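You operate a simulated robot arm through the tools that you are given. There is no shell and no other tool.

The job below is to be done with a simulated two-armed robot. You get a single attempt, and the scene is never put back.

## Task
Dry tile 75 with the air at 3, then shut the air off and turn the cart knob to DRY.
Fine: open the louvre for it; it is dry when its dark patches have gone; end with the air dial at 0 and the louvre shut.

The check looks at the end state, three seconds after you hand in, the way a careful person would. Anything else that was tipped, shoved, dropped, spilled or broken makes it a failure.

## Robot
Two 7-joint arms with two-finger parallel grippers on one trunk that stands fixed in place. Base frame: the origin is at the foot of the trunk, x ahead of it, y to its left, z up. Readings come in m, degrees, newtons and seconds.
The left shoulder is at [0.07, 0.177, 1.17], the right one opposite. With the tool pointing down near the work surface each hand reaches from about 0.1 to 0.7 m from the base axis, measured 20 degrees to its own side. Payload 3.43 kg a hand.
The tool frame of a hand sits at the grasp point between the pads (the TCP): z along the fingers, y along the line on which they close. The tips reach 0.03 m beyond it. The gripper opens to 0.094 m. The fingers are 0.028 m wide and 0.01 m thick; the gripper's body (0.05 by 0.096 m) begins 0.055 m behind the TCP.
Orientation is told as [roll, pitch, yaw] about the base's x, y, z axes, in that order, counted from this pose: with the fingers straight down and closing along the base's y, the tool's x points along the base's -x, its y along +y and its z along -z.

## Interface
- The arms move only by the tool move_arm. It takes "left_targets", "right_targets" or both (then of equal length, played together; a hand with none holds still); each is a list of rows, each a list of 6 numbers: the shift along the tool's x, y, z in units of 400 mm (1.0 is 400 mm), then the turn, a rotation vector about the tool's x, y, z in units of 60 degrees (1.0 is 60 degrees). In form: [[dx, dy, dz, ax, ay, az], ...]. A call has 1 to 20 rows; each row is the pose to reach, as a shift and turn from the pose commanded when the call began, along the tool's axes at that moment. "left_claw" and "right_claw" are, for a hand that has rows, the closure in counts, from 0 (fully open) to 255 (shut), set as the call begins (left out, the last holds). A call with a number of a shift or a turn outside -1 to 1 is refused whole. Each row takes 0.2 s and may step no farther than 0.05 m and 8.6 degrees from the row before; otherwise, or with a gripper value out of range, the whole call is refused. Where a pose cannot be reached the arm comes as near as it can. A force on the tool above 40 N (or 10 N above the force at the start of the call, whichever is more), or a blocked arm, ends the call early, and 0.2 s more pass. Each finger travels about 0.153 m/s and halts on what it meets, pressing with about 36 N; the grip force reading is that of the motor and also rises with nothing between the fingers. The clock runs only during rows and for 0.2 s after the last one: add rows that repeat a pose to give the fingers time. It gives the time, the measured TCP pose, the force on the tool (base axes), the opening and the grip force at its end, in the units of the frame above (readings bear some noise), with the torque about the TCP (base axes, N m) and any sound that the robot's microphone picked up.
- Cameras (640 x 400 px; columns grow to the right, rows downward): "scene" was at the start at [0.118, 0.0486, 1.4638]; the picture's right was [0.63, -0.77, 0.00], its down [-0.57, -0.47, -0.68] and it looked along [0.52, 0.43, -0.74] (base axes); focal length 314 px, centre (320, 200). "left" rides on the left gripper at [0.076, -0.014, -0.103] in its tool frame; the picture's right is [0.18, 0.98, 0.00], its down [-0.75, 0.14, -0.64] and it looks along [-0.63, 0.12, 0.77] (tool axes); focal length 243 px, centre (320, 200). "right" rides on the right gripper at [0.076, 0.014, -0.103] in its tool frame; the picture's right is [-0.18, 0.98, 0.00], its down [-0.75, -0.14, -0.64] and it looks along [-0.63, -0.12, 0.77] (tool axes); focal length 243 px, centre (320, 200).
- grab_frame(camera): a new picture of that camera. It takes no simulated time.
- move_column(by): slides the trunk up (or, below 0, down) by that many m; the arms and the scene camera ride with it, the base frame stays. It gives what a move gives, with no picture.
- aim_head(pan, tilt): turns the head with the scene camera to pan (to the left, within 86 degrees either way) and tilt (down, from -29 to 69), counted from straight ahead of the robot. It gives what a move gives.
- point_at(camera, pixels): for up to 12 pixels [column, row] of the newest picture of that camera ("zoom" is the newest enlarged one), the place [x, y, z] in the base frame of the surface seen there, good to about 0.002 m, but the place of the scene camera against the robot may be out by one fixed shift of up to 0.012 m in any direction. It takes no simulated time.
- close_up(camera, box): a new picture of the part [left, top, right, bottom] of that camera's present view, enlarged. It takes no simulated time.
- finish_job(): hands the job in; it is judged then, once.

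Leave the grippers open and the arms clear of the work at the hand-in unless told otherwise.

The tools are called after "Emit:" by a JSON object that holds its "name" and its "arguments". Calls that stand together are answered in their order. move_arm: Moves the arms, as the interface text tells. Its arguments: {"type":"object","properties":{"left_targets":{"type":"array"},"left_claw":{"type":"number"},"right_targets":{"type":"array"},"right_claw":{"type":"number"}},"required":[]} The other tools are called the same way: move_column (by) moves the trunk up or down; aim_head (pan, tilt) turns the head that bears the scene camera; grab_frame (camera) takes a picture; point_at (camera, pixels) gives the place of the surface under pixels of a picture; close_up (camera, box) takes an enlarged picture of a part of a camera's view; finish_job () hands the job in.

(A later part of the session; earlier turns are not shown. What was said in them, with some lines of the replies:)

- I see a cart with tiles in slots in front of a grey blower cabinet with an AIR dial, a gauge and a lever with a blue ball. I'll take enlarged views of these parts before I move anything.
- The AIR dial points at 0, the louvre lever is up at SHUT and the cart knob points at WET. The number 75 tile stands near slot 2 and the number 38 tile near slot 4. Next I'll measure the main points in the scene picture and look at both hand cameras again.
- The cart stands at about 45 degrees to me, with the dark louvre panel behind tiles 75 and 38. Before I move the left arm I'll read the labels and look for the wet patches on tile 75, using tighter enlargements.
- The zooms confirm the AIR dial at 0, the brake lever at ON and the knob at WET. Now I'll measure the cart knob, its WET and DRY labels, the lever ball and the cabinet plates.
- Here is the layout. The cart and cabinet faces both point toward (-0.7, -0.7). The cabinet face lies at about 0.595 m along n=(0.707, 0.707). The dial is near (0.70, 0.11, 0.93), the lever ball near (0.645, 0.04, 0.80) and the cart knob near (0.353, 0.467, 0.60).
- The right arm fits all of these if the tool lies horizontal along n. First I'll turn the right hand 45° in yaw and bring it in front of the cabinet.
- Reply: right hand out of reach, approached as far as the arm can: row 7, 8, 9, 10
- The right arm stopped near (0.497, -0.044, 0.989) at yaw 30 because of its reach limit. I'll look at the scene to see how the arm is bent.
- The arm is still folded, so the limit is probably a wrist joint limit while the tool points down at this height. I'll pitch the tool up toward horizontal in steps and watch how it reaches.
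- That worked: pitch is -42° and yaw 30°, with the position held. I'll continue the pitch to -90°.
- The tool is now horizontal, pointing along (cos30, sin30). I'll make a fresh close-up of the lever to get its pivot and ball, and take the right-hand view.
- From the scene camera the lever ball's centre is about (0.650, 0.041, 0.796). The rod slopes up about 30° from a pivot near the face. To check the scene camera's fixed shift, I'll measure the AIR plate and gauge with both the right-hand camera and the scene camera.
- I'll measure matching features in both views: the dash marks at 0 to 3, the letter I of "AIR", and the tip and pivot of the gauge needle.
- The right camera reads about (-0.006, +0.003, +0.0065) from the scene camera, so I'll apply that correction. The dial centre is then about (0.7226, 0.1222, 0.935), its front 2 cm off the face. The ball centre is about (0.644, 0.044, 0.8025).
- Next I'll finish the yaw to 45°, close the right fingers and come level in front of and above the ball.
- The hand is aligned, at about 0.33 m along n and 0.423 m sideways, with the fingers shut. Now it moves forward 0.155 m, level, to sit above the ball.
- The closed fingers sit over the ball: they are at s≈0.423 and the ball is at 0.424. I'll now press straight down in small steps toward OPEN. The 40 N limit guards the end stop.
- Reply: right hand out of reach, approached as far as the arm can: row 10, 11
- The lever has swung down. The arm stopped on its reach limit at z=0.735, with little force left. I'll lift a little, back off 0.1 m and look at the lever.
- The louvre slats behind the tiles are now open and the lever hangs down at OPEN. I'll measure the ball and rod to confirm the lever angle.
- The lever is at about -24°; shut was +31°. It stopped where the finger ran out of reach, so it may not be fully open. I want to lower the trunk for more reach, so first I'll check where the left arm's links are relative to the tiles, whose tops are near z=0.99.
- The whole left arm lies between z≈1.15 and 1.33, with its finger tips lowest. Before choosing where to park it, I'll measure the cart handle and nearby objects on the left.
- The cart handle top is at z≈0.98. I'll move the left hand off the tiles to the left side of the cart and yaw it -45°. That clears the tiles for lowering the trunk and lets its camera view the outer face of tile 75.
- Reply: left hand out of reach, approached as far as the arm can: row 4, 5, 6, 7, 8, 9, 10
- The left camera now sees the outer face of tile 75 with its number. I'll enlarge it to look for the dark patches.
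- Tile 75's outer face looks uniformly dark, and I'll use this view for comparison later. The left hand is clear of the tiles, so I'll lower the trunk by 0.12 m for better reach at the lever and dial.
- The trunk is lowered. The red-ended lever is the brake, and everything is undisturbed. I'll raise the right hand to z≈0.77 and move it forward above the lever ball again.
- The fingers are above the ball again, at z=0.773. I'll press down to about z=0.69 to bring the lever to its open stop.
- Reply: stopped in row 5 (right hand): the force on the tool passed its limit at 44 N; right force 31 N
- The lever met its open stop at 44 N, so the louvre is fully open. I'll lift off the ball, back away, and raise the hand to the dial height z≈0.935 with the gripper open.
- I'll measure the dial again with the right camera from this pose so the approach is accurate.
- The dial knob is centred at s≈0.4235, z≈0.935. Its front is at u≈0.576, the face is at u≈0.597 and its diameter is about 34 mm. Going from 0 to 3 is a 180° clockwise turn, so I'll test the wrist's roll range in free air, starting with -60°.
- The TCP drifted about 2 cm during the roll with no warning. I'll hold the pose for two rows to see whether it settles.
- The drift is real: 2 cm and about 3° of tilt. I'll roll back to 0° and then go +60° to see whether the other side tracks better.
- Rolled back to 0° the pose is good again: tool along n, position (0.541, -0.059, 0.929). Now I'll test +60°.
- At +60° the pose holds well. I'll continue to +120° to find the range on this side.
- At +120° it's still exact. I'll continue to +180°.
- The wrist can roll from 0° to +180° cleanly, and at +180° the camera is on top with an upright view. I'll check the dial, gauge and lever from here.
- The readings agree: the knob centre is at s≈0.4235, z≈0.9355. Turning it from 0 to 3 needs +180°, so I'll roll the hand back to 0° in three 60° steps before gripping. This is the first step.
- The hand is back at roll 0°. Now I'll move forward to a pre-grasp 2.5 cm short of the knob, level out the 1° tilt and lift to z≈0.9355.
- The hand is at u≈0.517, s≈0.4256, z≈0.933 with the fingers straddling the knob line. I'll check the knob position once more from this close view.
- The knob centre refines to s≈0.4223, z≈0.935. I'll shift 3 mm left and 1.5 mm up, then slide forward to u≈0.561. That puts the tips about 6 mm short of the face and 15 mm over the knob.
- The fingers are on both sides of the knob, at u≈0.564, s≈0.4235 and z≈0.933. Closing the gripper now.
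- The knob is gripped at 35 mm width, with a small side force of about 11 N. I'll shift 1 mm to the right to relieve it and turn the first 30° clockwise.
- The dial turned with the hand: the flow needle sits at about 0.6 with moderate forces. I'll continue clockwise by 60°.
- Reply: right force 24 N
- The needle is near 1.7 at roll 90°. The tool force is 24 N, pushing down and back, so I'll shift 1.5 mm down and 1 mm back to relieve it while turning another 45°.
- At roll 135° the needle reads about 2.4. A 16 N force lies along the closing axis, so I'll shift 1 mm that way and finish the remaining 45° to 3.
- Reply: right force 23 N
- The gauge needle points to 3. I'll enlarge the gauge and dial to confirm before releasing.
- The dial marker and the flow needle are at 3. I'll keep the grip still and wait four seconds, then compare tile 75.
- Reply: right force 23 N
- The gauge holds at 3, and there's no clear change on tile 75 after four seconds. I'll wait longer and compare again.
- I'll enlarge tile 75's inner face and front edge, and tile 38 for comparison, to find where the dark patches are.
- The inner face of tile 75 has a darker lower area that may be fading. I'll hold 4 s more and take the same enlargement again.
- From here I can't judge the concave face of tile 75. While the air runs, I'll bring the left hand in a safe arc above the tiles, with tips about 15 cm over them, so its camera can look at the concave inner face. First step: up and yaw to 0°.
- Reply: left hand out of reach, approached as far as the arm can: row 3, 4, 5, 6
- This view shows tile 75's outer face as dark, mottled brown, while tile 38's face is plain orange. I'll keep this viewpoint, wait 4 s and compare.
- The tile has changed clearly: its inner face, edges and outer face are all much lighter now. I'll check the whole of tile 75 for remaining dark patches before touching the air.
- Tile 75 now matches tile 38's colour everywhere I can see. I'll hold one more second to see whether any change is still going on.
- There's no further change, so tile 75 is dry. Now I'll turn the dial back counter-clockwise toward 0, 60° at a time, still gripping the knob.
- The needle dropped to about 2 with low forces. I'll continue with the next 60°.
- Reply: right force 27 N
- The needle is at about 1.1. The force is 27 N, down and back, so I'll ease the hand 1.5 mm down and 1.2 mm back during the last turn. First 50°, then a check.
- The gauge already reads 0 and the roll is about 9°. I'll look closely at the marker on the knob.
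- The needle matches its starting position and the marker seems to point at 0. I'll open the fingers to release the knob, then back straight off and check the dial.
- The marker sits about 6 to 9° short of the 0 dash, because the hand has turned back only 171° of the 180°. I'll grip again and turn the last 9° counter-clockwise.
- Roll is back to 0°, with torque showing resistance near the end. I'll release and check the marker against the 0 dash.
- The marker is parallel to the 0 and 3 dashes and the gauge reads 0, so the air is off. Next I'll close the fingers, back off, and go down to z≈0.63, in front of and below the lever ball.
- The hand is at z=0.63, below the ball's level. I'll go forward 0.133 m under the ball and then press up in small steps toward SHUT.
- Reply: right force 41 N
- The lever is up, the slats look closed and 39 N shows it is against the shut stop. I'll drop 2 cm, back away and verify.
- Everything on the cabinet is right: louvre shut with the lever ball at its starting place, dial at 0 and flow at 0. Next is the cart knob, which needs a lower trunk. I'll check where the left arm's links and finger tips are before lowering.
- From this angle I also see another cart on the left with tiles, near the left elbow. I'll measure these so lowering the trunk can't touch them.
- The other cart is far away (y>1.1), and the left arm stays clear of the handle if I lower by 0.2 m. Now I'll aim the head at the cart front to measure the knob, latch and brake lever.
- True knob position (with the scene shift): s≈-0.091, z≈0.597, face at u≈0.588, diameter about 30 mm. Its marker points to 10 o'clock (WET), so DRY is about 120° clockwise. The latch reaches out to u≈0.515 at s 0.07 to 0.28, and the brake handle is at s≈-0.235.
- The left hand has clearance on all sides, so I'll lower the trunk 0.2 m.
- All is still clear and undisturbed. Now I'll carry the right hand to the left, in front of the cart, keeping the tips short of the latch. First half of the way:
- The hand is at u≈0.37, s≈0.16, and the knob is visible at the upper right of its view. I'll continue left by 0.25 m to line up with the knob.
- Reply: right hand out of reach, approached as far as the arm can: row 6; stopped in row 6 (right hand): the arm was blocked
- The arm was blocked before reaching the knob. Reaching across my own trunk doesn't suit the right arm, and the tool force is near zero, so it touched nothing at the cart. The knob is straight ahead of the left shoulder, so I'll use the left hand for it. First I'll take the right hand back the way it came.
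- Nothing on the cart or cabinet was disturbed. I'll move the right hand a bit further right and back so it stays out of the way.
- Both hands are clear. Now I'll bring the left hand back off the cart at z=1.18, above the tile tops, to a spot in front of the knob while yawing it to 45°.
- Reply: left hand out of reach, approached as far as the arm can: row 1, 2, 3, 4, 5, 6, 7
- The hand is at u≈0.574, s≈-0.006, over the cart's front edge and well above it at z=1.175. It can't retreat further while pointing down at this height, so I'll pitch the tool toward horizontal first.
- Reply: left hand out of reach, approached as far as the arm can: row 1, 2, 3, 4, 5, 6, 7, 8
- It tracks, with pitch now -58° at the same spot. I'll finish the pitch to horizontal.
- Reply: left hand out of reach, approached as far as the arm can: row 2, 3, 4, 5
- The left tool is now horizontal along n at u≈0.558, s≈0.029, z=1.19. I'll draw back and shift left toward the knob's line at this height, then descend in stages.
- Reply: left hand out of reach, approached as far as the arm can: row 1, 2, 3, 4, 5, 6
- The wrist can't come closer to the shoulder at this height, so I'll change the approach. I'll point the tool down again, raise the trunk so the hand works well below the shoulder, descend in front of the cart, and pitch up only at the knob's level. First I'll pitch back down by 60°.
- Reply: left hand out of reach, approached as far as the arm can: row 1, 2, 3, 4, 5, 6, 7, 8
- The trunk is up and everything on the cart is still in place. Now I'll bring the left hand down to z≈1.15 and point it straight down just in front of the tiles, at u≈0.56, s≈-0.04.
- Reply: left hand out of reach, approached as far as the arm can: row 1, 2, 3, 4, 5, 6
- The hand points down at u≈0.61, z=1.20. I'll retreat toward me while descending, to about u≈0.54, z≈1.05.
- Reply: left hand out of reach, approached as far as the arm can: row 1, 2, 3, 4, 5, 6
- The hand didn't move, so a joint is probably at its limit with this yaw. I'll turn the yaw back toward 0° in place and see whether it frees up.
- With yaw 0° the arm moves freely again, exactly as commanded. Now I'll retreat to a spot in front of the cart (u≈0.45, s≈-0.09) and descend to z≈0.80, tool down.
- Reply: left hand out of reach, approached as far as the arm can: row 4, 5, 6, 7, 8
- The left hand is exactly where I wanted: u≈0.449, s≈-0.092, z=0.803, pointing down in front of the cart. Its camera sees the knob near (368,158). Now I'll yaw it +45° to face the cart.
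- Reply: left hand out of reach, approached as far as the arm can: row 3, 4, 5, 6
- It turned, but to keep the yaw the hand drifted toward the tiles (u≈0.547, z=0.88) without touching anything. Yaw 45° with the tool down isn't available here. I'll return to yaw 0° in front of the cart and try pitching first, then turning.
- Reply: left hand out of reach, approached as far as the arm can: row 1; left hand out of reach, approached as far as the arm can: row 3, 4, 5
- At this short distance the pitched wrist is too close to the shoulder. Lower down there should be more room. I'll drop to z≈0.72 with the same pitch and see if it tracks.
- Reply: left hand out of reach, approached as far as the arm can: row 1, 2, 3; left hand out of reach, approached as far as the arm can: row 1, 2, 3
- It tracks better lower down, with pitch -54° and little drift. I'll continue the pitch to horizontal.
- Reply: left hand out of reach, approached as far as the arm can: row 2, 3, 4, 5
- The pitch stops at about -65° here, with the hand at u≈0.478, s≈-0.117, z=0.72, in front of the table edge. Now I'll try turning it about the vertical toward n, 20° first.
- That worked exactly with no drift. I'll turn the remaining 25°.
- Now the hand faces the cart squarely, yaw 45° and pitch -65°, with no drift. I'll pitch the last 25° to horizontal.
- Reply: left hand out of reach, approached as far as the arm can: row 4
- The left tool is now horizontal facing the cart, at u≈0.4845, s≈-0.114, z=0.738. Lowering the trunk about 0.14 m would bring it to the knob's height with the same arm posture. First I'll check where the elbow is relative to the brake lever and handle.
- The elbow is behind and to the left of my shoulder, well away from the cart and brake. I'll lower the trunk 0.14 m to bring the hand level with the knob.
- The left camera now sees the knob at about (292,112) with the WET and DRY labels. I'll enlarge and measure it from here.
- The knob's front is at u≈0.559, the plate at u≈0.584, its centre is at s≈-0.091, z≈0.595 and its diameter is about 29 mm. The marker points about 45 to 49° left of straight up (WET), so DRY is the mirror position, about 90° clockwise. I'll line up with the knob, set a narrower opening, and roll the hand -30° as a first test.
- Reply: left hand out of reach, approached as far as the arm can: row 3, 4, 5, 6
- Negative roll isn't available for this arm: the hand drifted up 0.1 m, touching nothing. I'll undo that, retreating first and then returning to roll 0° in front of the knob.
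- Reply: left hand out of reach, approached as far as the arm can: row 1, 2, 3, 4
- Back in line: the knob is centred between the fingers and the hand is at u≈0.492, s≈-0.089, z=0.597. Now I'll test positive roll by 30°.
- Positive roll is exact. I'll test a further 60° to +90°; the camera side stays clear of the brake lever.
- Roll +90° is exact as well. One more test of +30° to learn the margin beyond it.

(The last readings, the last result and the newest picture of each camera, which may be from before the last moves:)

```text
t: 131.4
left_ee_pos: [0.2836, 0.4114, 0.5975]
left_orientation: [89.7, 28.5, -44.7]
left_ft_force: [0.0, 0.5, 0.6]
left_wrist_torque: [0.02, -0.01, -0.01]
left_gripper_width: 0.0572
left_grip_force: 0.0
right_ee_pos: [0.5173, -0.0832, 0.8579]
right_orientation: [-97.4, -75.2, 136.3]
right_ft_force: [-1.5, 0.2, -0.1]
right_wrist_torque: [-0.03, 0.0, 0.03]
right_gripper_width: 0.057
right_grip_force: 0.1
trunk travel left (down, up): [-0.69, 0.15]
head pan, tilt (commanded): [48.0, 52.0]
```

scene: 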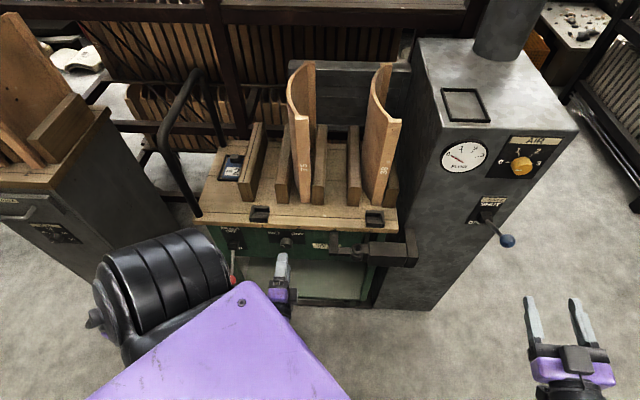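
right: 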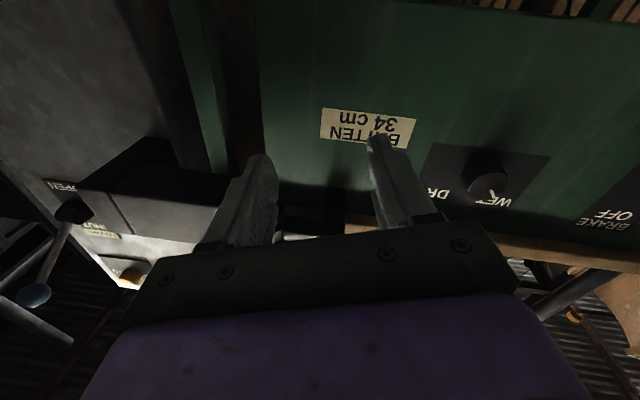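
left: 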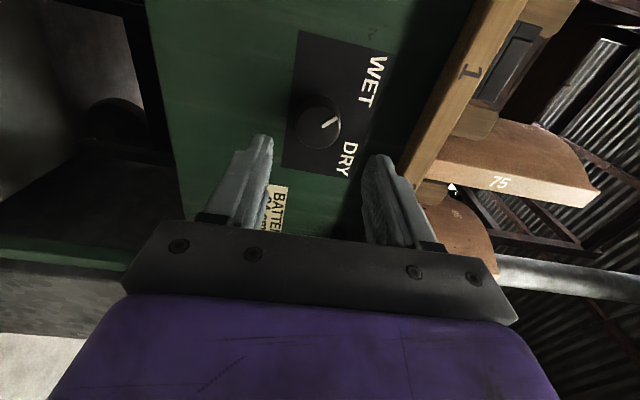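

It's good to +120°. I'll roll back to about +25°, which leaves room for a clockwise 90 to 95° turn after gripping.

Emit:
{"name": "move_arm", "arguments": {"left_targets": [[0, 0, 0, 0, 0, -0.125], [0, 0, 0, 0, 0, -0.25], [0, 0, 0, 0, 0, -0.375], [0, 0, 0, 0, 0, -0.5], [0, 0, 0, 0, 0, -0.625], [0, 0, 0, 0, 0, -0.75], [0, 0, 0, 0, 0, -0.875], [0, 0, 0, 0, 0, -1.0]]}}

Emit:
{"name": "move_arm", "arguments": {"left_targets": [[0, 0, 0, 0, 0, -0.125], [0, 0, 0, 0, 0, -0.25], [0, 0, 0, 0, 0, -0.375], [0, 0, 0, 0, 0, -0.5], [0, 0, 0, 0, 0, -0.56], [0, 0, 0, 0, 0, -0.56]]}}

Emit:
{"name": "close_up", "arguments": {"camera": "left", "box": [240, 60, 400, 160]}}

Emit:
{"name": "point_at", "arguments": {"camera": "zoom", "pixels": [[330, 240], [290, 240], [370, 250], [325, 270], [330, 210], [470, 180], [180, 220], [460, 310], [250, 370]]}}

```text
t: 133.2
left_ee_pos: [0.2825, 0.4101, 0.5968]
left_orientation: [89.6, -31.7, -44.3]
left_ft_force: [0.4, 0.9, 0.0]
left_wrist_torque: [-0.01, 0.01, 0.0]
left_gripper_width: 0.0569
left_grip_force: 0.0
right_ee_pos: [0.5179, -0.0842, 0.8563]
right_orientation: [-97.4, -75.2, 136.3]
right_ft_force: [-0.3, 0.4, 0.2]
right_wrist_torque: [-0.01, 0.0, -0.04]
right_gripper_width: 0.0571
right_grip_force: 0.1
trunk travel left (down, up): [-0.69, 0.15]
head pan, tilt (commanded): [48.0, 52.0]
```

```text
t: 134.6
left_ee_pos: [0.2827, 0.4116, 0.5965]
left_orientation: [89.4, -65.2, -43.9]
left_ft_force: [0.0, 0.1, -0.5]
left_wrist_torque: [0.02, 0.02, -0.01]
left_gripper_width: 0.0573
left_grip_force: 0.2
right_ee_pos: [0.5186, -0.0828, 0.8567]
right_orientation: [-97.4, -75.1, 136.3]
right_ft_force: [-0.1, 0.0, -0.4]
right_wrist_torque: [0.02, 0.0, -0.02]
right_gripper_width: 0.0571
right_grip_force: 0.0
trunk travel left (down, up): [-0.69, 0.15]
head pan, tilt (commanded): [48.0, 52.0]
```

```text
4.00 times, centred on (320, 110) of left
```

zoom: 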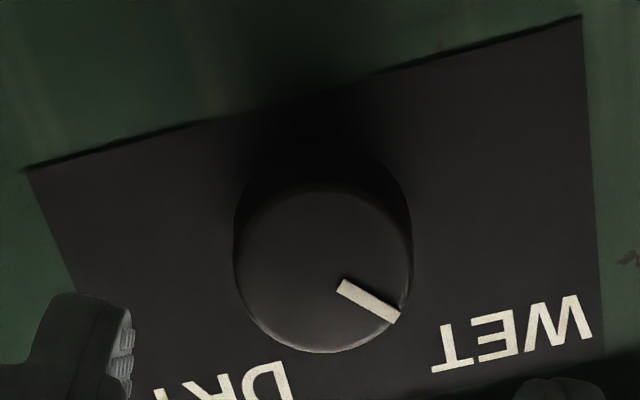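

```text
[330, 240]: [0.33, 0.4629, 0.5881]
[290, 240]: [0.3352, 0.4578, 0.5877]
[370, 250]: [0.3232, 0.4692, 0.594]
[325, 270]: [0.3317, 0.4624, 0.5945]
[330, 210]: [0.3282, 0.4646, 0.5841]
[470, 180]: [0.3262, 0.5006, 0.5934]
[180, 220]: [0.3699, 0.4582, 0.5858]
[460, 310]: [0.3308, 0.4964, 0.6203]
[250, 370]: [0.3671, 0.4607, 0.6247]
```

The refined knob centre is s≈-0.0915, z≈0.5945, with its front at u≈0.561 and the plate at 0.585. The hand is aligned within 1 mm at roll +25°. I'll advance 6 cm so the tips stop about 5 mm short of the plate.

Emit:
{"name": "move_arm", "arguments": {"left_targets": [[0.0045, -0.002, 0.03, 0, 0, 0], [0.0045, -0.002, 0.07, 0, 0, 0], [0.0045, -0.002, 0.11, 0, 0, 0], [0.0045, -0.002, 0.149, 0, 0, 0], [0.0045, -0.002, 0.149, 0, 0, 0]]}}

Emit:
{"name": "grab_frame", "arguments": {"camera": "left"}}

```text
t: 135.8
left_ee_pos: [0.325, 0.4523, 0.5943]
left_orientation: [89.4, -65.3, -44.2]
left_ft_force: [0.6, -0.5, 0.4]
left_wrist_torque: [-0.01, -0.03, -0.03]
left_gripper_width: 0.0574
left_grip_force: 0.3
right_ee_pos: [0.5174, -0.0842, 0.8571]
right_orientation: [-97.3, -75.2, 136.4]
right_ft_force: [0.0, 0.0, -0.6]
right_wrist_torque: [-0.01, 0.02, 0.01]
right_gripper_width: 0.0572
right_grip_force: 0.1
trunk travel left (down, up): [-0.69, 0.15]
head pan, tilt (commanded): [48.0, 52.0]
```

```text
taken
```

left: 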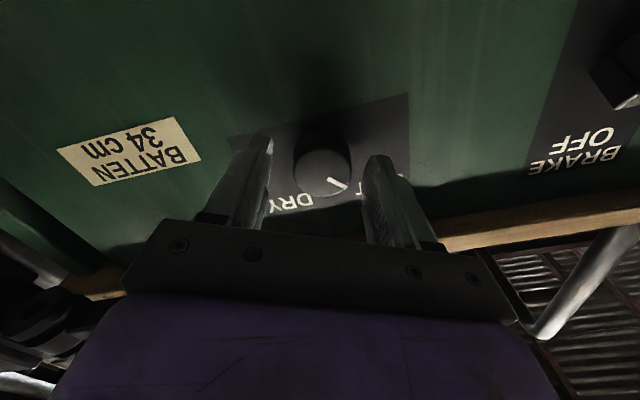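

The knob sits between the fingers at u≈0.55 with no contact force. Closing the left gripper on it now.

Emit:
{"name": "move_arm", "arguments": {"left_targets": [[0, 0, 0, 0, 0, 0], [0, 0, 0, 0, 0, 0], [0, 0, 0, 0, 0, 0]], "left_claw": 255}}

Emit:
{"name": "close_up", "arguments": {"camera": "left", "box": [200, 100, 440, 250]}}

```text
t: 136.6
left_ee_pos: [0.3236, 0.4531, 0.5956]
left_orientation: [89.6, -65.2, -44.0]
left_ft_force: [-6.8, 9.5, 6.0]
left_wrist_torque: [0.16, 0.09, 0.53]
left_gripper_width: 0.0353
left_grip_force: 45.4
right_ee_pos: [0.5183, -0.0823, 0.8575]
right_orientation: [-97.5, -75.0, 136.3]
right_ft_force: [0.2, -0.1, -0.3]
right_wrist_torque: [0.0, 0.04, 0.02]
right_gripper_width: 0.0572
right_grip_force: 0.1
trunk travel left (down, up): [-0.69, 0.15]
head pan, tilt (commanded): [48.0, 52.0]
```

```text
2.67 times, centred on (320, 175) of left
```

zoom: 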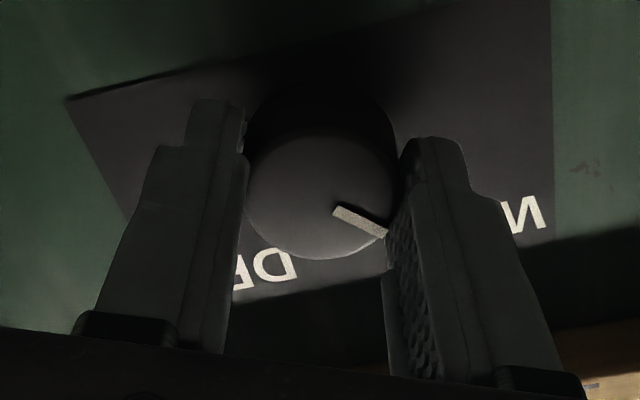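

The knob is gripped at 35 mm. A 13 N force lies along the closing axis, so I'll shift 1 mm that way to relieve it and turn 45° clockwise.

Emit:
{"name": "move_arm", "arguments": {"left_targets": [[0, 0.0028, 0, 0, 0, 0], [0, 0.0028, 0, 0, 0, 0.125], [0, 0.0028, 0, 0, 0, 0.25], [0, 0.0028, 0, 0, 0, 0.375], [0, 0.0028, 0, 0, 0, 0.5], [0, 0.0028, 0, 0, 0, 0.625], [0, 0.0028, 0, 0, 0, 0.75]]}}

Emit:
{"name": "close_up", "arguments": {"camera": "left", "box": [200, 60, 440, 210]}}

Emit:
{"name": "close_up", "arguments": {"camera": "scene", "box": [240, 220, 340, 290]}}

```text
t: 138.2
left_ee_pos: [0.325, 0.4526, 0.5952]
left_orientation: [89.6, -20.1, -44.4]
left_ft_force: [-4.2, -1.8, -2.8]
left_wrist_torque: [0.02, 0.02, 0.38]
left_gripper_width: 0.0351
left_grip_force: 45.0
right_ee_pos: [0.5177, -0.0829, 0.8571]
right_orientation: [-97.3, -75.2, 136.3]
right_ft_force: [-0.2, -0.1, 1.2]
right_wrist_torque: [-0.03, 0.02, 0.01]
right_gripper_width: 0.0571
right_grip_force: 0.1
trunk travel left (down, up): [-0.69, 0.15]
head pan, tilt (commanded): [48.0, 52.0]
```

```text
2.67 times, centred on (320, 135) of left
```

zoom: 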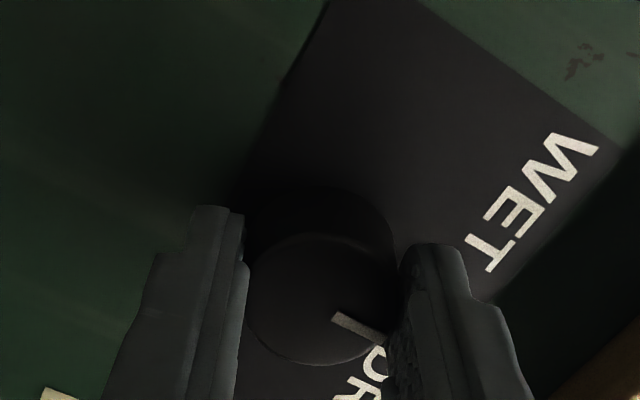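

```text
5.71 times, centred on (290, 255) of scene
```

zoom: 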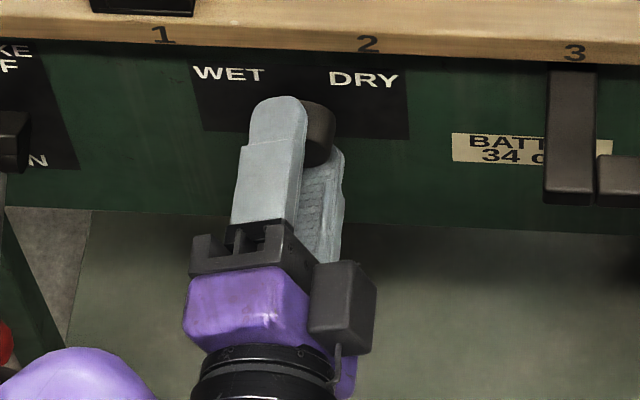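

The knob turns with the hand and forces are low. I'll turn the next 45°.

Emit:
{"name": "move_arm", "arguments": {"left_targets": [[0, 0, 0, 0, 0, 0.125], [0, 0, 0, 0, 0, 0.25], [0, 0, 0, 0, 0, 0.375], [0, 0, 0, 0, 0, 0.5], [0, 0, 0, 0, 0, 0.625], [0, 0, 0, 0, 0, 0.75]]}}

Emit:
{"name": "close_up", "arguments": {"camera": "left", "box": [200, 60, 440, 210]}}

Emit:
{"name": "close_up", "arguments": {"camera": "scene", "box": [240, 220, 340, 290]}}

```text
t: 139.6
left_ee_pos: [0.3235, 0.4535, 0.5958]
left_orientation: [89.7, 24.9, -44.7]
left_ft_force: [-13.8, -6.4, -3.8]
left_wrist_torque: [0.16, -0.17, 0.88]
left_gripper_width: 0.0351
left_grip_force: 45.1
right_ee_pos: [0.517, -0.0842, 0.8574]
right_orientation: [-97.6, -75.2, 136.5]
right_ft_force: [0.5, 0.0, 0.0]
right_wrist_torque: [-0.01, -0.05, 0.0]
right_gripper_width: 0.0568
right_grip_force: 0.0
trunk travel left (down, up): [-0.69, 0.15]
head pan, tilt (commanded): [48.0, 52.0]
```

```text
2.67 times, centred on (320, 135) of left
```

zoom: 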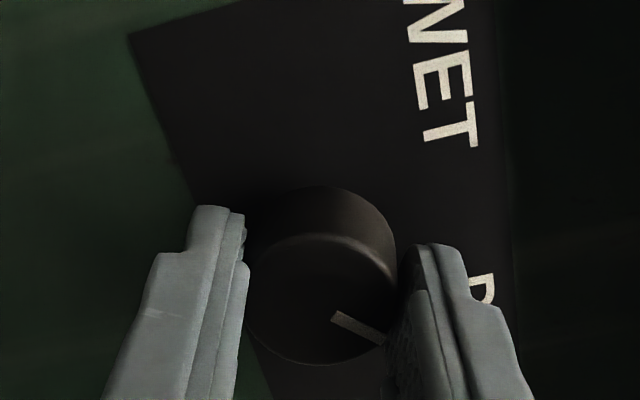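

```text
5.71 times, centred on (290, 255) of scene
```

zoom: 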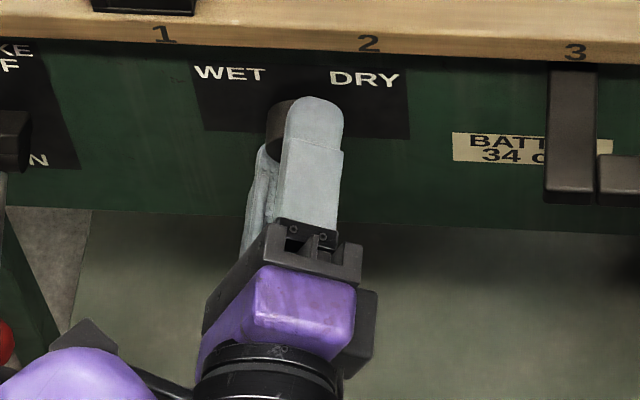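

After 90° the marker is about 41° right of up. The WET mark was about 50° left, so the mirror position needs a little more. I'll turn another 9° and watch the torque for a stop.

Emit:
{"name": "move_arm", "arguments": {"left_targets": [[0, 0, 0, 0, 0, 0.05], [0, 0, 0, 0, 0, 0.1], [0, 0, 0, 0, 0, 0.15], [0, 0, 0, 0, 0, 0.15]]}}

Emit:
{"name": "close_up", "arguments": {"camera": "left", "box": [200, 60, 440, 210]}}

```text
t: 140.6
left_ee_pos: [0.3247, 0.4542, 0.5952]
left_orientation: [89.7, 33.8, -44.7]
left_ft_force: [-5.4, -7.9, -1.2]
left_wrist_torque: [-0.45, -0.3, -0.19]
left_gripper_width: 0.0347
left_grip_force: 45.1
right_ee_pos: [0.5176, -0.0842, 0.8572]
right_orientation: [-97.6, -75.3, 136.6]
right_ft_force: [1.3, 0.1, 0.2]
right_wrist_torque: [-0.01, 0.01, 0.0]
right_gripper_width: 0.0571
right_grip_force: 0.1
trunk travel left (down, up): [-0.69, 0.15]
head pan, tilt (commanded): [48.0, 52.0]
```

```text
2.67 times, centred on (320, 135) of left
```

zoom: 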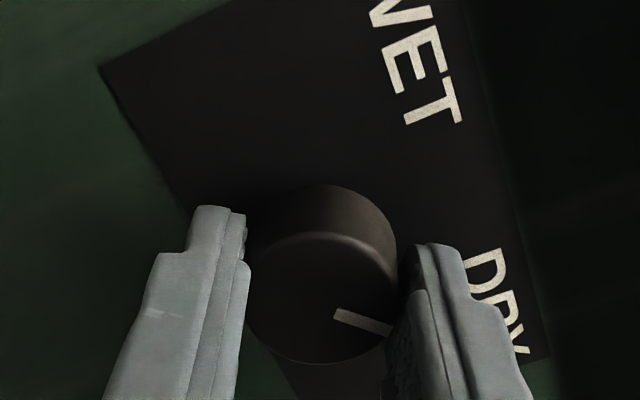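

The torque about the knob axis rose to about 0.5 N·m and the marker slipped back relative to the fingers, so the knob is at its clockwise stop. I'll release it, back straight off and look.

Emit:
{"name": "move_arm", "arguments": {"left_targets": [[0, 0, 0, 0, 0, 0], [0, 0, 0, 0, 0, 0], [0, 0, 0, 0, 0, 0]], "left_claw": 90}}

Emit:
{"name": "move_arm", "arguments": {"left_targets": [[0, 0, -0.05, 0, 0, 0], [0, 0, -0.1, 0, 0, 0], [0, 0, -0.15, 0, 0, 0], [0, 0, -0.15, 0, 0, 0]]}}

Emit:
{"name": "grab_frame", "arguments": {"camera": "left"}}

Emit:
{"name": "close_up", "arguments": {"camera": "left", "box": [240, 40, 400, 190]}}

Emit:
{"name": "close_up", "arguments": {"camera": "scene", "box": [250, 222, 330, 272]}}

```text
t: 141.4
left_ee_pos: [0.3252, 0.4547, 0.5947]
left_orientation: [89.7, 33.8, -44.6]
left_ft_force: [0.3, 0.4, 0.7]
left_wrist_torque: [-0.01, -0.04, 0.03]
left_gripper_width: 0.061
left_grip_force: 0.0
right_ee_pos: [0.5178, -0.0833, 0.8572]
right_orientation: [-97.4, -75.2, 136.3]
right_ft_force: [0.1, 0.2, 0.8]
right_wrist_torque: [-0.02, -0.03, 0.03]
right_gripper_width: 0.0571
right_grip_force: 0.1
trunk travel left (down, up): [-0.69, 0.15]
head pan, tilt (commanded): [48.0, 52.0]
```

```text
t: 142.4
left_ee_pos: [0.2823, 0.4115, 0.5965]
left_orientation: [89.7, 33.7, -44.8]
left_ft_force: [-0.3, 0.6, 0.9]
left_wrist_torque: [0.0, -0.01, 0.01]
left_gripper_width: 0.0607
left_grip_force: 0.1
right_ee_pos: [0.5182, -0.0833, 0.8566]
right_orientation: [-97.3, -75.2, 136.3]
right_ft_force: [0.5, 0.4, -0.4]
right_wrist_torque: [0.0, -0.01, -0.05]
right_gripper_width: 0.0572
right_grip_force: 0.1
trunk travel left (down, up): [-0.69, 0.15]
head pan, tilt (commanded): [48.0, 52.0]
```

```text
taken
```

left: 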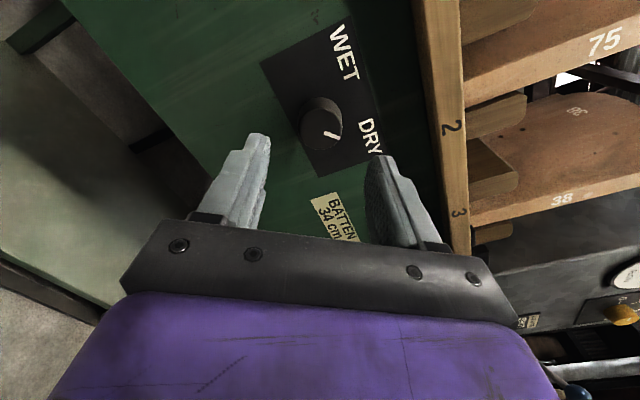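

```text
2.67 times, centred on (320, 115) of left
```

zoom: 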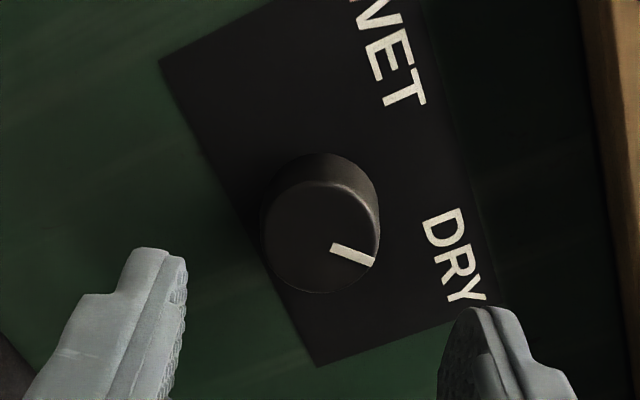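

```text
8.00 times, centred on (290, 247) of scene
```

zoom: 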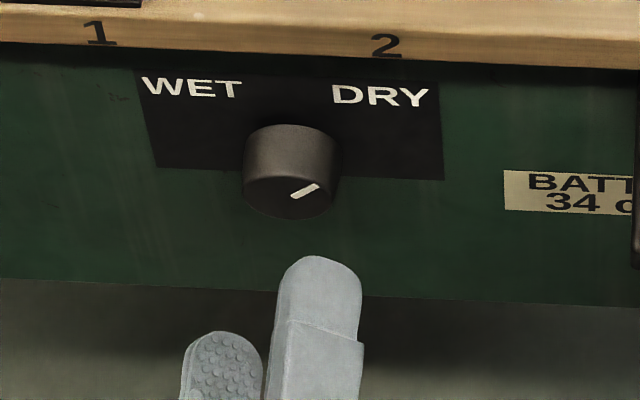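

The marker now points up and to the right, toward DRY. To compare it with the starting view from the same viewpoint, I'll roll the left hand back to near 0°, staying 6 cm clear of the knob.

Emit:
{"name": "move_arm", "arguments": {"left_targets": [[0, 0, 0, 0, 0, -0.125], [0, 0, 0, 0, 0, -0.25], [0, 0, 0, 0, 0, -0.375], [0, 0, 0, 0, 0, -0.5], [0, 0, 0, 0, 0, -0.625], [0, 0, 0, 0, 0, -0.75], [0, 0, 0, 0, 0, -0.875], [0, 0, 0, 0, 0, -1.0]]}}

Emit:
{"name": "move_arm", "arguments": {"left_targets": [[0, 0, 0, 0, 0, -0.125], [0, 0, 0, 0, 0, -0.25], [0, 0, 0, 0, 0, -0.375], [0, 0, 0, 0, 0, -0.5], [0, 0, 0, 0, 0, -0.625], [0, 0, 0, 0, 0, -0.75], [0, 0, 0, 0, 0, -0.875], [0, 0, 0, 0, 0, -0.95]]}}

Emit:
{"name": "close_up", "arguments": {"camera": "left", "box": [240, 60, 400, 160]}}

Emit:
{"name": "close_up", "arguments": {"camera": "scene", "box": [270, 230, 310, 255]}}

```text
t: 144.2
left_ee_pos: [0.2837, 0.4124, 0.5952]
left_orientation: [89.7, -26.4, -44.5]
left_ft_force: [0.0, 0.1, 1.3]
left_wrist_torque: [0.01, 0.02, -0.02]
left_gripper_width: 0.0609
left_grip_force: 0.0
right_ee_pos: [0.5179, -0.0818, 0.8573]
right_orientation: [-97.4, -75.2, 136.3]
right_ft_force: [-0.7, -0.1, -0.5]
right_wrist_torque: [0.0, 0.02, 0.0]
right_gripper_width: 0.0574
right_grip_force: 0.2
trunk travel left (down, up): [-0.69, 0.15]
head pan, tilt (commanded): [48.0, 52.0]
```

```text
t: 146.0
left_ee_pos: [0.2832, 0.4116, 0.5956]
left_orientation: [87.7, -83.4, -42.2]
left_ft_force: [0.2, 0.7, -0.2]
left_wrist_torque: [0.0, 0.02, 0.01]
left_gripper_width: 0.0609
left_grip_force: 0.0
right_ee_pos: [0.5181, -0.0835, 0.8559]
right_orientation: [-97.4, -75.2, 136.3]
right_ft_force: [-0.5, -0.1, -0.2]
right_wrist_torque: [0.0, 0.01, 0.01]
right_gripper_width: 0.0573
right_grip_force: 0.1
trunk travel left (down, up): [-0.69, 0.15]
head pan, tilt (commanded): [48.0, 52.0]
```

```text
4.00 times, centred on (320, 110) of left
```

zoom: 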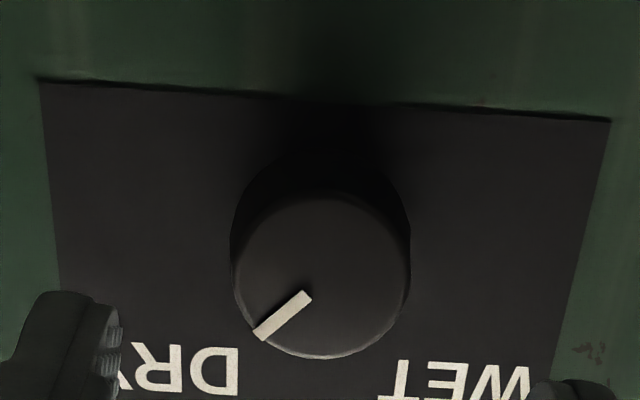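

```text
16.00 times, centred on (290, 242) of scene
```

zoom: 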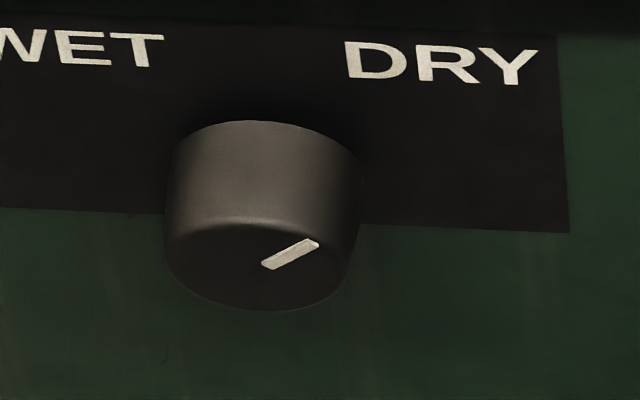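

The marker is about 45 to 47° right of up, the mirror image of the WET position, and the knob was at its stop. So it's on DRY. Now I'll open the left gripper fully and raise the trunk 0.15 m to lift the hand away from the knob.

Emit:
{"name": "move_arm", "arguments": {"left_targets": [[0, 0, -0.02, 0, 0, 0], [0, 0, -0.03, 0, 0, 0], [0, 0, -0.03, 0, 0, 0]], "left_claw": 0, "right_targets": [[0, 0, 0, 0, 0, 0], [0, 0, 0, 0, 0, 0], [0, 0, 0, 0, 0, 0]], "right_claw": 0}}

Emit:
{"name": "move_column", "arguments": {"by": 0.14}}

Emit:
{"name": "grab_frame", "arguments": {"camera": "scene"}}

```text
t: 146.8
left_ee_pos: [0.2737, 0.4036, 0.5958]
left_orientation: [87.7, -83.2, -42.2]
left_ft_force: [-0.1, 0.7, -0.4]
left_wrist_torque: [0.01, 0.03, -0.04]
left_gripper_width: 0.0939
left_grip_force: 0.0
right_ee_pos: [0.5186, -0.0834, 0.857]
right_orientation: [-97.5, -75.2, 136.4]
right_ft_force: [-0.3, 0.1, -0.8]
right_wrist_torque: [0.02, -0.04, -0.02]
right_gripper_width: 0.0938
right_grip_force: 0.1
trunk travel left (down, up): [-0.69, 0.15]
head pan, tilt (commanded): [48.0, 52.0]
```

```text
t: 148.4
left_ee_pos: [0.2738, 0.4035, 0.7348]
left_orientation: [87.6, -83.2, -42.2]
left_ft_force: [-0.7, -0.5, -0.1]
left_wrist_torque: [-0.01, 0.01, -0.03]
left_gripper_width: 0.094
left_grip_force: 0.1
right_ee_pos: [0.5181, -0.0831, 0.9967]
right_orientation: [-97.3, -75.2, 136.2]
right_ft_force: [0.3, 0.3, 0.4]
right_wrist_torque: [0.02, 0.06, -0.03]
right_gripper_width: 0.094
right_grip_force: 0.0
trunk travel left (down, up): [-0.83, 0.01]
head pan, tilt (commanded): [48.0, 52.0]
```

```text
taken
```

scene: 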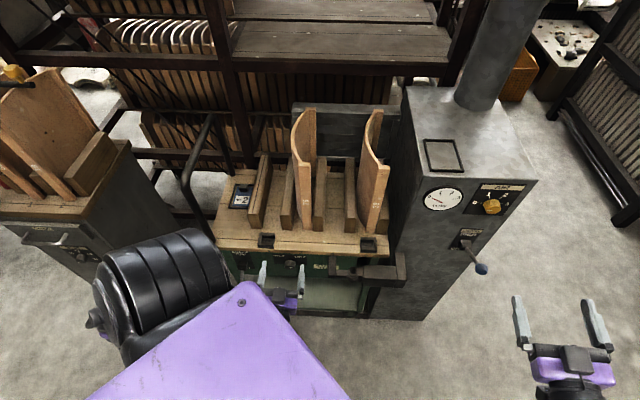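

Both grippers are open and the hand is above the knob's level, clear of the table edge. I'll retrace the way in: pitch the left tool down 25°, then turn it back to yaw 0°.

Emit:
{"name": "move_arm", "arguments": {"left_targets": [[0, 0, 0, 0, 0.105, 0], [0, 0, 0, 0, 0.21, 0], [0, 0, 0, 0, 0.315, 0], [0, 0, 0, 0, 0.418, 0]]}}

Emit:
{"name": "move_arm", "arguments": {"left_targets": [[0, 0, 0, 0.1, 0, 0.047], [0, 0, 0, 0.2, 0, 0.094], [0, 0, 0, 0.3, 0, 0.141], [0, 0, 0, 0.4, 0, 0.188], [0, 0, 0, 0.5, 0, 0.235], [0, 0, 0, 0.6, 0, 0.282], [0, 0, 0, 0.679, 0, 0.32]]}}

Emit:
{"name": "grab_frame", "arguments": {"camera": "scene"}}

```text
t: 149.4
left_ee_pos: [0.2731, 0.4027, 0.7365]
left_orientation: [15.5, -63.9, 31.4]
left_ft_force: [0.0, -0.3, 0.6]
left_wrist_torque: [0.02, -0.02, 0.01]
left_gripper_width: 0.0941
left_grip_force: 0.0
right_ee_pos: [0.5179, -0.0832, 0.9974]
right_orientation: [-97.4, -75.2, 136.3]
right_ft_force: [0.2, 0.0, -0.1]
right_wrist_torque: [0.0, 0.02, 0.01]
right_gripper_width: 0.0938
right_grip_force: 0.1
trunk travel left (down, up): [-0.83, 0.01]
head pan, tilt (commanded): [48.0, 52.0]
```

```text
t: 151.1
left_ee_pos: [0.2743, 0.4036, 0.7356]
left_orientation: [9.1, -59.5, -7.7]
left_ft_force: [-0.5, 0.7, -0.8]
left_wrist_torque: [0.0, -0.01, -0.02]
left_gripper_width: 0.094
left_grip_force: 0.1
right_ee_pos: [0.5187, -0.0834, 0.9969]
right_orientation: [-97.3, -75.1, 136.2]
right_ft_force: [-0.5, 0.2, 0.1]
right_wrist_torque: [0.0, -0.02, 0.04]
right_gripper_width: 0.0939
right_grip_force: 0.0
trunk travel left (down, up): [-0.83, 0.01]
head pan, tilt (commanded): [48.0, 52.0]
```

```text
taken
```

scene: 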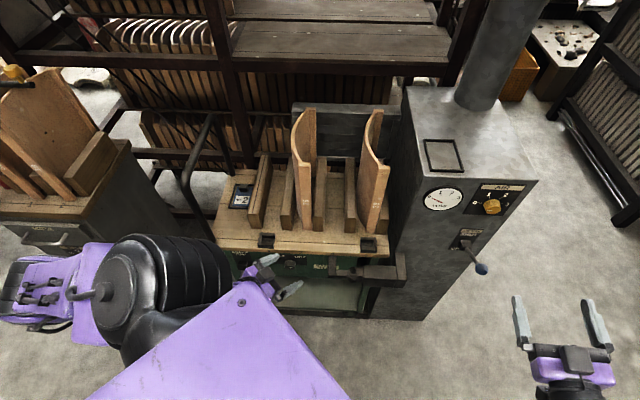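

That went exactly as planned, with no contact. I'll pitch the left tool down to vertical in front of the cart.

Emit:
{"name": "move_arm", "arguments": {"left_targets": [[0, 0, 0, 0, 0.12, 0], [0, 0, 0, 0, 0.24, 0], [0, 0, 0, 0, 0.36, 0], [0, 0, 0, 0, 0.48, 0], [0, 0, 0, 0, 0.6, 0], [0, 0, 0, 0, 0.72, 0], [0, 0, 0, 0, 0.84, 0], [0, 0, 0, 0, 0.96, 0]]}}

Emit:
{"name": "grab_frame", "arguments": {"camera": "left"}}

```text
t: 152.8
left_ee_pos: [0.2605, 0.4658, 0.7487]
left_orientation: [3.6, -24.9, -1.3]
left_ft_force: [3.3, 1.7, 2.3]
left_wrist_torque: [-0.1, 0.41, -0.09]
left_gripper_width: 0.0939
left_grip_force: 0.0
left hand out of reach, approached as far as the arm can: row 4, 5, 6, 7, 8
right_ee_pos: [0.5156, -0.0825, 0.999]
right_orientation: [-97.5, -75.1, 136.2]
right_ft_force: [-1.3, 0.6, 0.7]
right_wrist_torque: [-0.05, 0.03, -0.08]
right_gripper_width: 0.0939
right_grip_force: 0.1
trunk travel left (down, up): [-0.83, 0.01]
head pan, tilt (commanded): [48.0, 52.0]
```

```text
taken
```

left: 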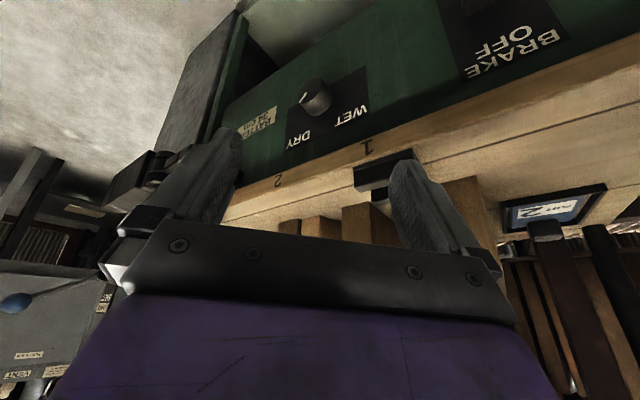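

The hand drifted slightly toward the cart (u≈0.51) and reads a few newtons, so it may be brushing something. I'll move up and away from the cart right now.

Emit:
{"name": "move_arm", "arguments": {"left_targets": [[-0.028, -0.025, -0.06, 0, 0, 0], [-0.056, -0.05, -0.12, 0, 0, 0], [-0.084, -0.075, -0.18, 0, 0, 0]]}}

Emit:
{"name": "grab_frame", "arguments": {"camera": "scene"}}

Emit:
{"name": "close_up", "arguments": {"camera": "scene", "box": [200, 200, 420, 330]}}

```text
t: 153.7
left_ee_pos: [0.2625, 0.4293, 0.8275]
left_orientation: [4.0, -24.4, -1.9]
left_ft_force: [-0.7, -0.1, 0.0]
left_wrist_torque: [0.01, 0.0, 0.03]
left_gripper_width: 0.0938
left_grip_force: 0.2
right_ee_pos: [0.5195, -0.0841, 0.9955]
right_orientation: [-97.4, -75.3, 136.4]
right_ft_force: [0.7, -0.7, -0.9]
right_wrist_torque: [-0.01, -0.01, 0.02]
right_gripper_width: 0.0941
right_grip_force: 0.1
trunk travel left (down, up): [-0.83, 0.01]
head pan, tilt (commanded): [48.0, 52.0]
```

```text
taken
```

scene: 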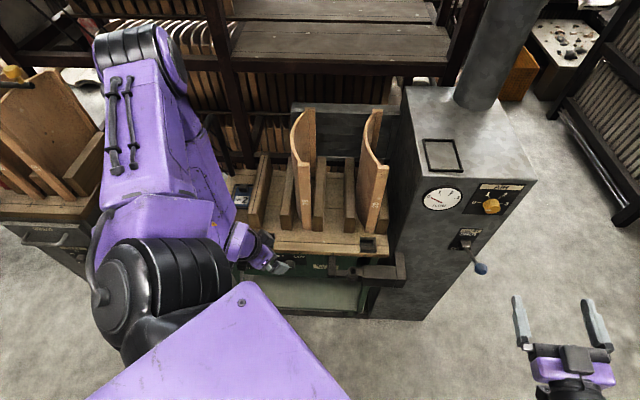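

```text
2.91 times, centred on (310, 265) of scene
```

zoom: 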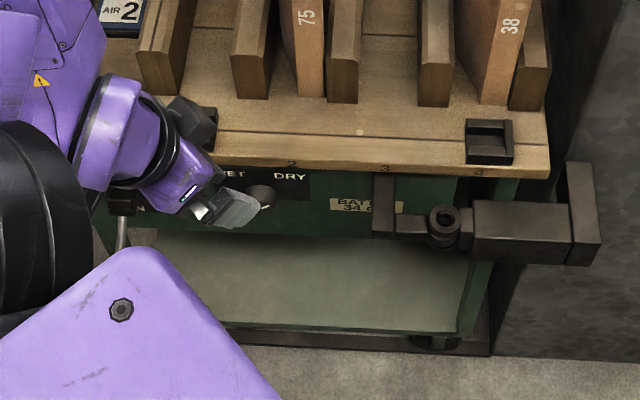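

The force is gone. The elbow swung to the other side (upper left) during that move, so I'll check where it is relative to the cart handle and the other cart.

Emit:
{"name": "point_at", "arguments": {"camera": "scene", "pixels": [[130, 50], [150, 150], [180, 50], [205, 180], [225, 215], [150, 215], [120, 200], [220, 130], [205, 130], [245, 245], [110, 60]]}}

Emit:
{"name": "aim_head", "arguments": {"pan": 65, "tilt": 35}}

Emit:
{"name": "grab_frame", "arguments": {"camera": "scene"}}

```text
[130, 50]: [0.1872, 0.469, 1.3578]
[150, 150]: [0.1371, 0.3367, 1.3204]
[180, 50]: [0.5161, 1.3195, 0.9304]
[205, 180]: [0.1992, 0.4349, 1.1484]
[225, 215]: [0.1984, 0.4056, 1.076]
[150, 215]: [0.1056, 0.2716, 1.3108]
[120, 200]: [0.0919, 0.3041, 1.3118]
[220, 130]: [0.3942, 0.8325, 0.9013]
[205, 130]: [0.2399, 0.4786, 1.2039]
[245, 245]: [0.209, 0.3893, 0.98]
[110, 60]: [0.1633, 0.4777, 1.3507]
```

```text
t: 154.4
left_ee_pos: [0.2608, 0.432, 0.8263]
left_orientation: [4.0, -24.5, -2.0]
left_ft_force: [-0.6, -0.1, -0.3]
left_wrist_torque: [-0.02, 0.0, 0.04]
left_gripper_width: 0.0942
left_grip_force: 0.1
right_ee_pos: [0.5166, -0.0827, 0.9965]
right_orientation: [-97.4, -75.2, 136.3]
right_ft_force: [0.4, -0.5, 1.0]
right_wrist_torque: [-0.01, 0.02, -0.04]
right_gripper_width: 0.0939
right_grip_force: 0.0
trunk travel left (down, up): [-0.83, 0.01]
head pan, tilt (commanded): [65.0, 35.0]
```

```text
taken
```

scene: 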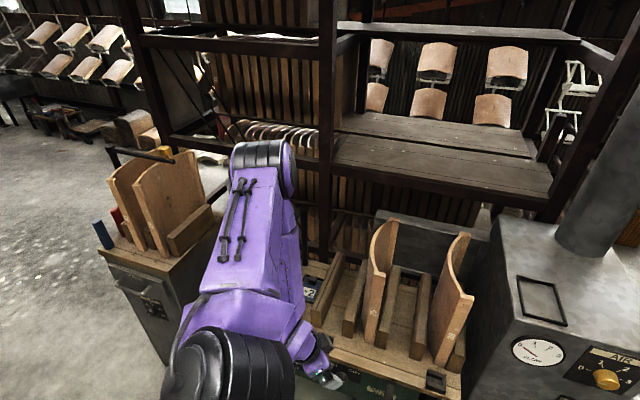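

The elbow is up at (0.19, 0.47, 1.3) in its usual posture, nowhere near the handle or the other cart. I'll raise the left hand 0.1 m more to park it clear of the cart.

Emit:
{"name": "move_arm", "arguments": {"left_targets": [[-0.035, 0, -0.075, 0, 0, 0], [-0.07, 0, -0.15, 0, 0, 0], [-0.105, 0, -0.227, 0, 0, 0]]}}

Emit:
{"name": "aim_head", "arguments": {"pan": 42, "tilt": 48}}

Emit:
{"name": "grab_frame", "arguments": {"camera": "scene"}}

Emit:
{"name": "grab_frame", "arguments": {"camera": "left"}}

```text
t: 155.2
left_ee_pos: [0.2623, 0.4245, 0.9261]
left_orientation: [4.0, -24.5, -1.9]
left_ft_force: [-0.4, 0.2, 0.3]
left_wrist_torque: [0.01, 0.0, 0.0]
left_gripper_width: 0.0941
left_grip_force: 0.0
right_ee_pos: [0.5162, -0.0841, 0.9973]
right_orientation: [-97.6, -75.2, 136.5]
right_ft_force: [-1.0, -0.1, 0.3]
right_wrist_torque: [0.02, 0.01, -0.02]
right_gripper_width: 0.0939
right_grip_force: 0.0
trunk travel left (down, up): [-0.83, 0.01]
head pan, tilt (commanded): [65.0, 35.0]
```

```text
t: 156.1
left_ee_pos: [0.2631, 0.4249, 0.9237]
left_orientation: [4.0, -24.4, -2.0]
left_ft_force: [0.5, 0.1, -0.2]
left_wrist_torque: [0.0, -0.02, -0.01]
left_gripper_width: 0.0942
left_grip_force: 0.0
right_ee_pos: [0.5192, -0.0818, 0.9956]
right_orientation: [-97.4, -75.2, 136.1]
right_ft_force: [-0.7, 0.4, 0.5]
right_wrist_torque: [0.02, 0.02, 0.03]
right_gripper_width: 0.0938
right_grip_force: 0.1
trunk travel left (down, up): [-0.83, 0.01]
head pan, tilt (commanded): [42.0, 48.0]
```

```text
taken
```

scene: 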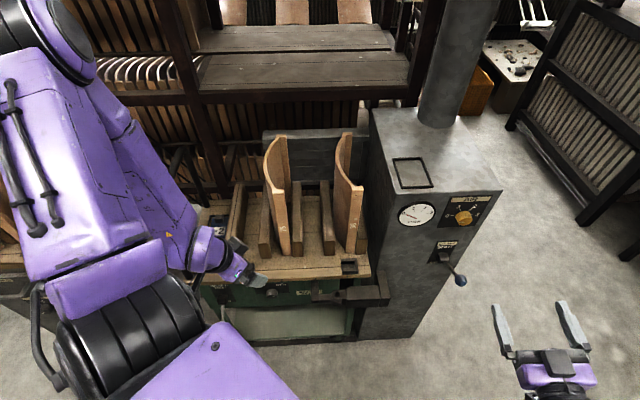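

```text
taken
```

left: 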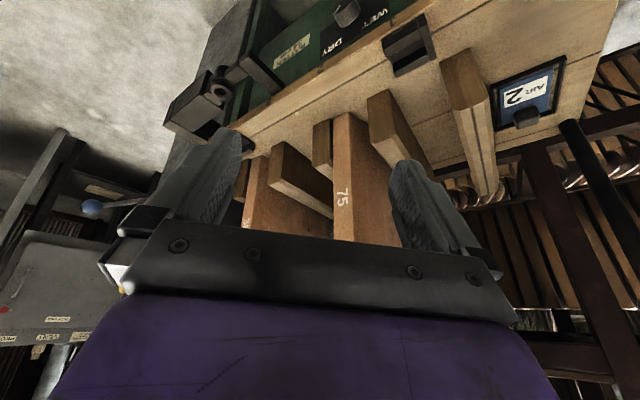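

Both hands are parked clear with open grippers. Before handing in, I'll inspect everything once more: dial, gauge, lever, louvre, tiles, cart knob and brake.

Emit:
{"name": "close_up", "arguments": {"camera": "scene", "box": [380, 180, 508, 290]}}

Emit:
{"name": "close_up", "arguments": {"camera": "scene", "box": [230, 120, 390, 220]}}

Emit:
{"name": "close_up", "arguments": {"camera": "scene", "box": [200, 230, 400, 355]}}

Emit:
{"name": "close_up", "arguments": {"camera": "left", "box": [230, 0, 560, 206]}}

```text
3.64 times, centred on (444, 235) of scene
```

zoom: 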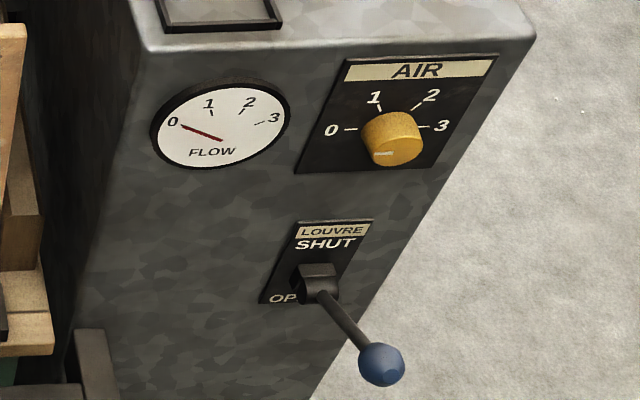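

```text
4.00 times, centred on (310, 170) of scene
```

zoom: 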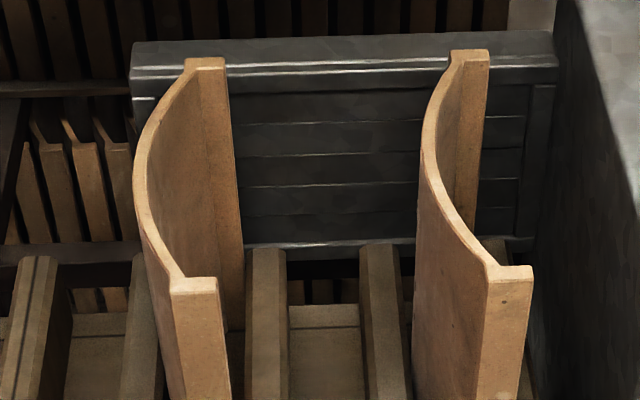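

```text
3.20 times, centred on (300, 292) of scene
```

zoom: 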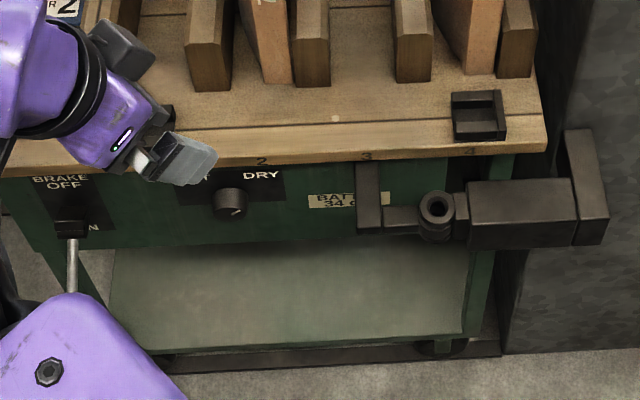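

```text
1.94 times, centred on (395, 103) of left
```

zoom: 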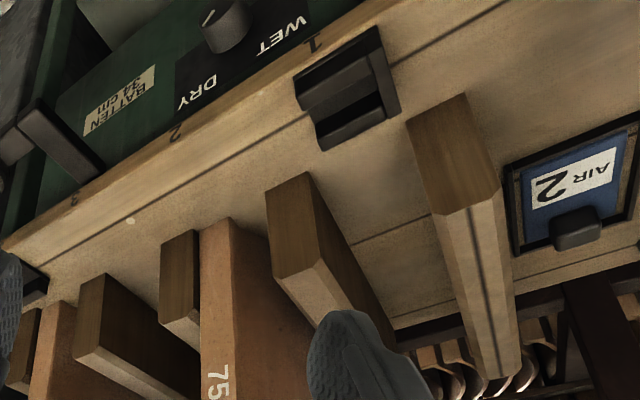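

All the checks are good:
- **Air:** the dial and the flow gauge are at 0.
- **Louvre:** the lever is at SHUT and the slats are closed.
- **Tiles:** tile 75 is evenly light and dry, and both tiles stand in their slots.
- **Cart:** the knob is on DRY, and the brake and latch are untouched.
- **Arms:** both are clear with open grippers.

I'm handing in the job.

Emit:
{"name": "finish_job", "arguments": {}}

```text
The job is handed in.
```

Tile 75 is dry. I dried it with the louvre open and the air at 3 until its dark patches were gone from every side I could see.

At hand-in:
- **Air:** the dial is at 0 and the flow gauge reads 0.
- **Louvre:** the lever is at SHUT and the slats are closed.
- **Cart knob:** it is turned to DRY, against its clockwise stop.
- **Everything else:** tile 38, the brake, the latch and the card look as they did at the start. Both arms are clear with open grippers.

- **Blocked right arm:** the right arm could not reach across to the cart knob, so I used the left hand for it. No force showed on the hand.
- **Possible brush while backing away:** after turning the knob, the left hand drifted close to the cart's front edge. It read about 4 N for a moment. I moved it off at once, and nothing had shifted in the pictures afterwards.

The card on the cart says "AIR 2". I followed your instruction and used 3.
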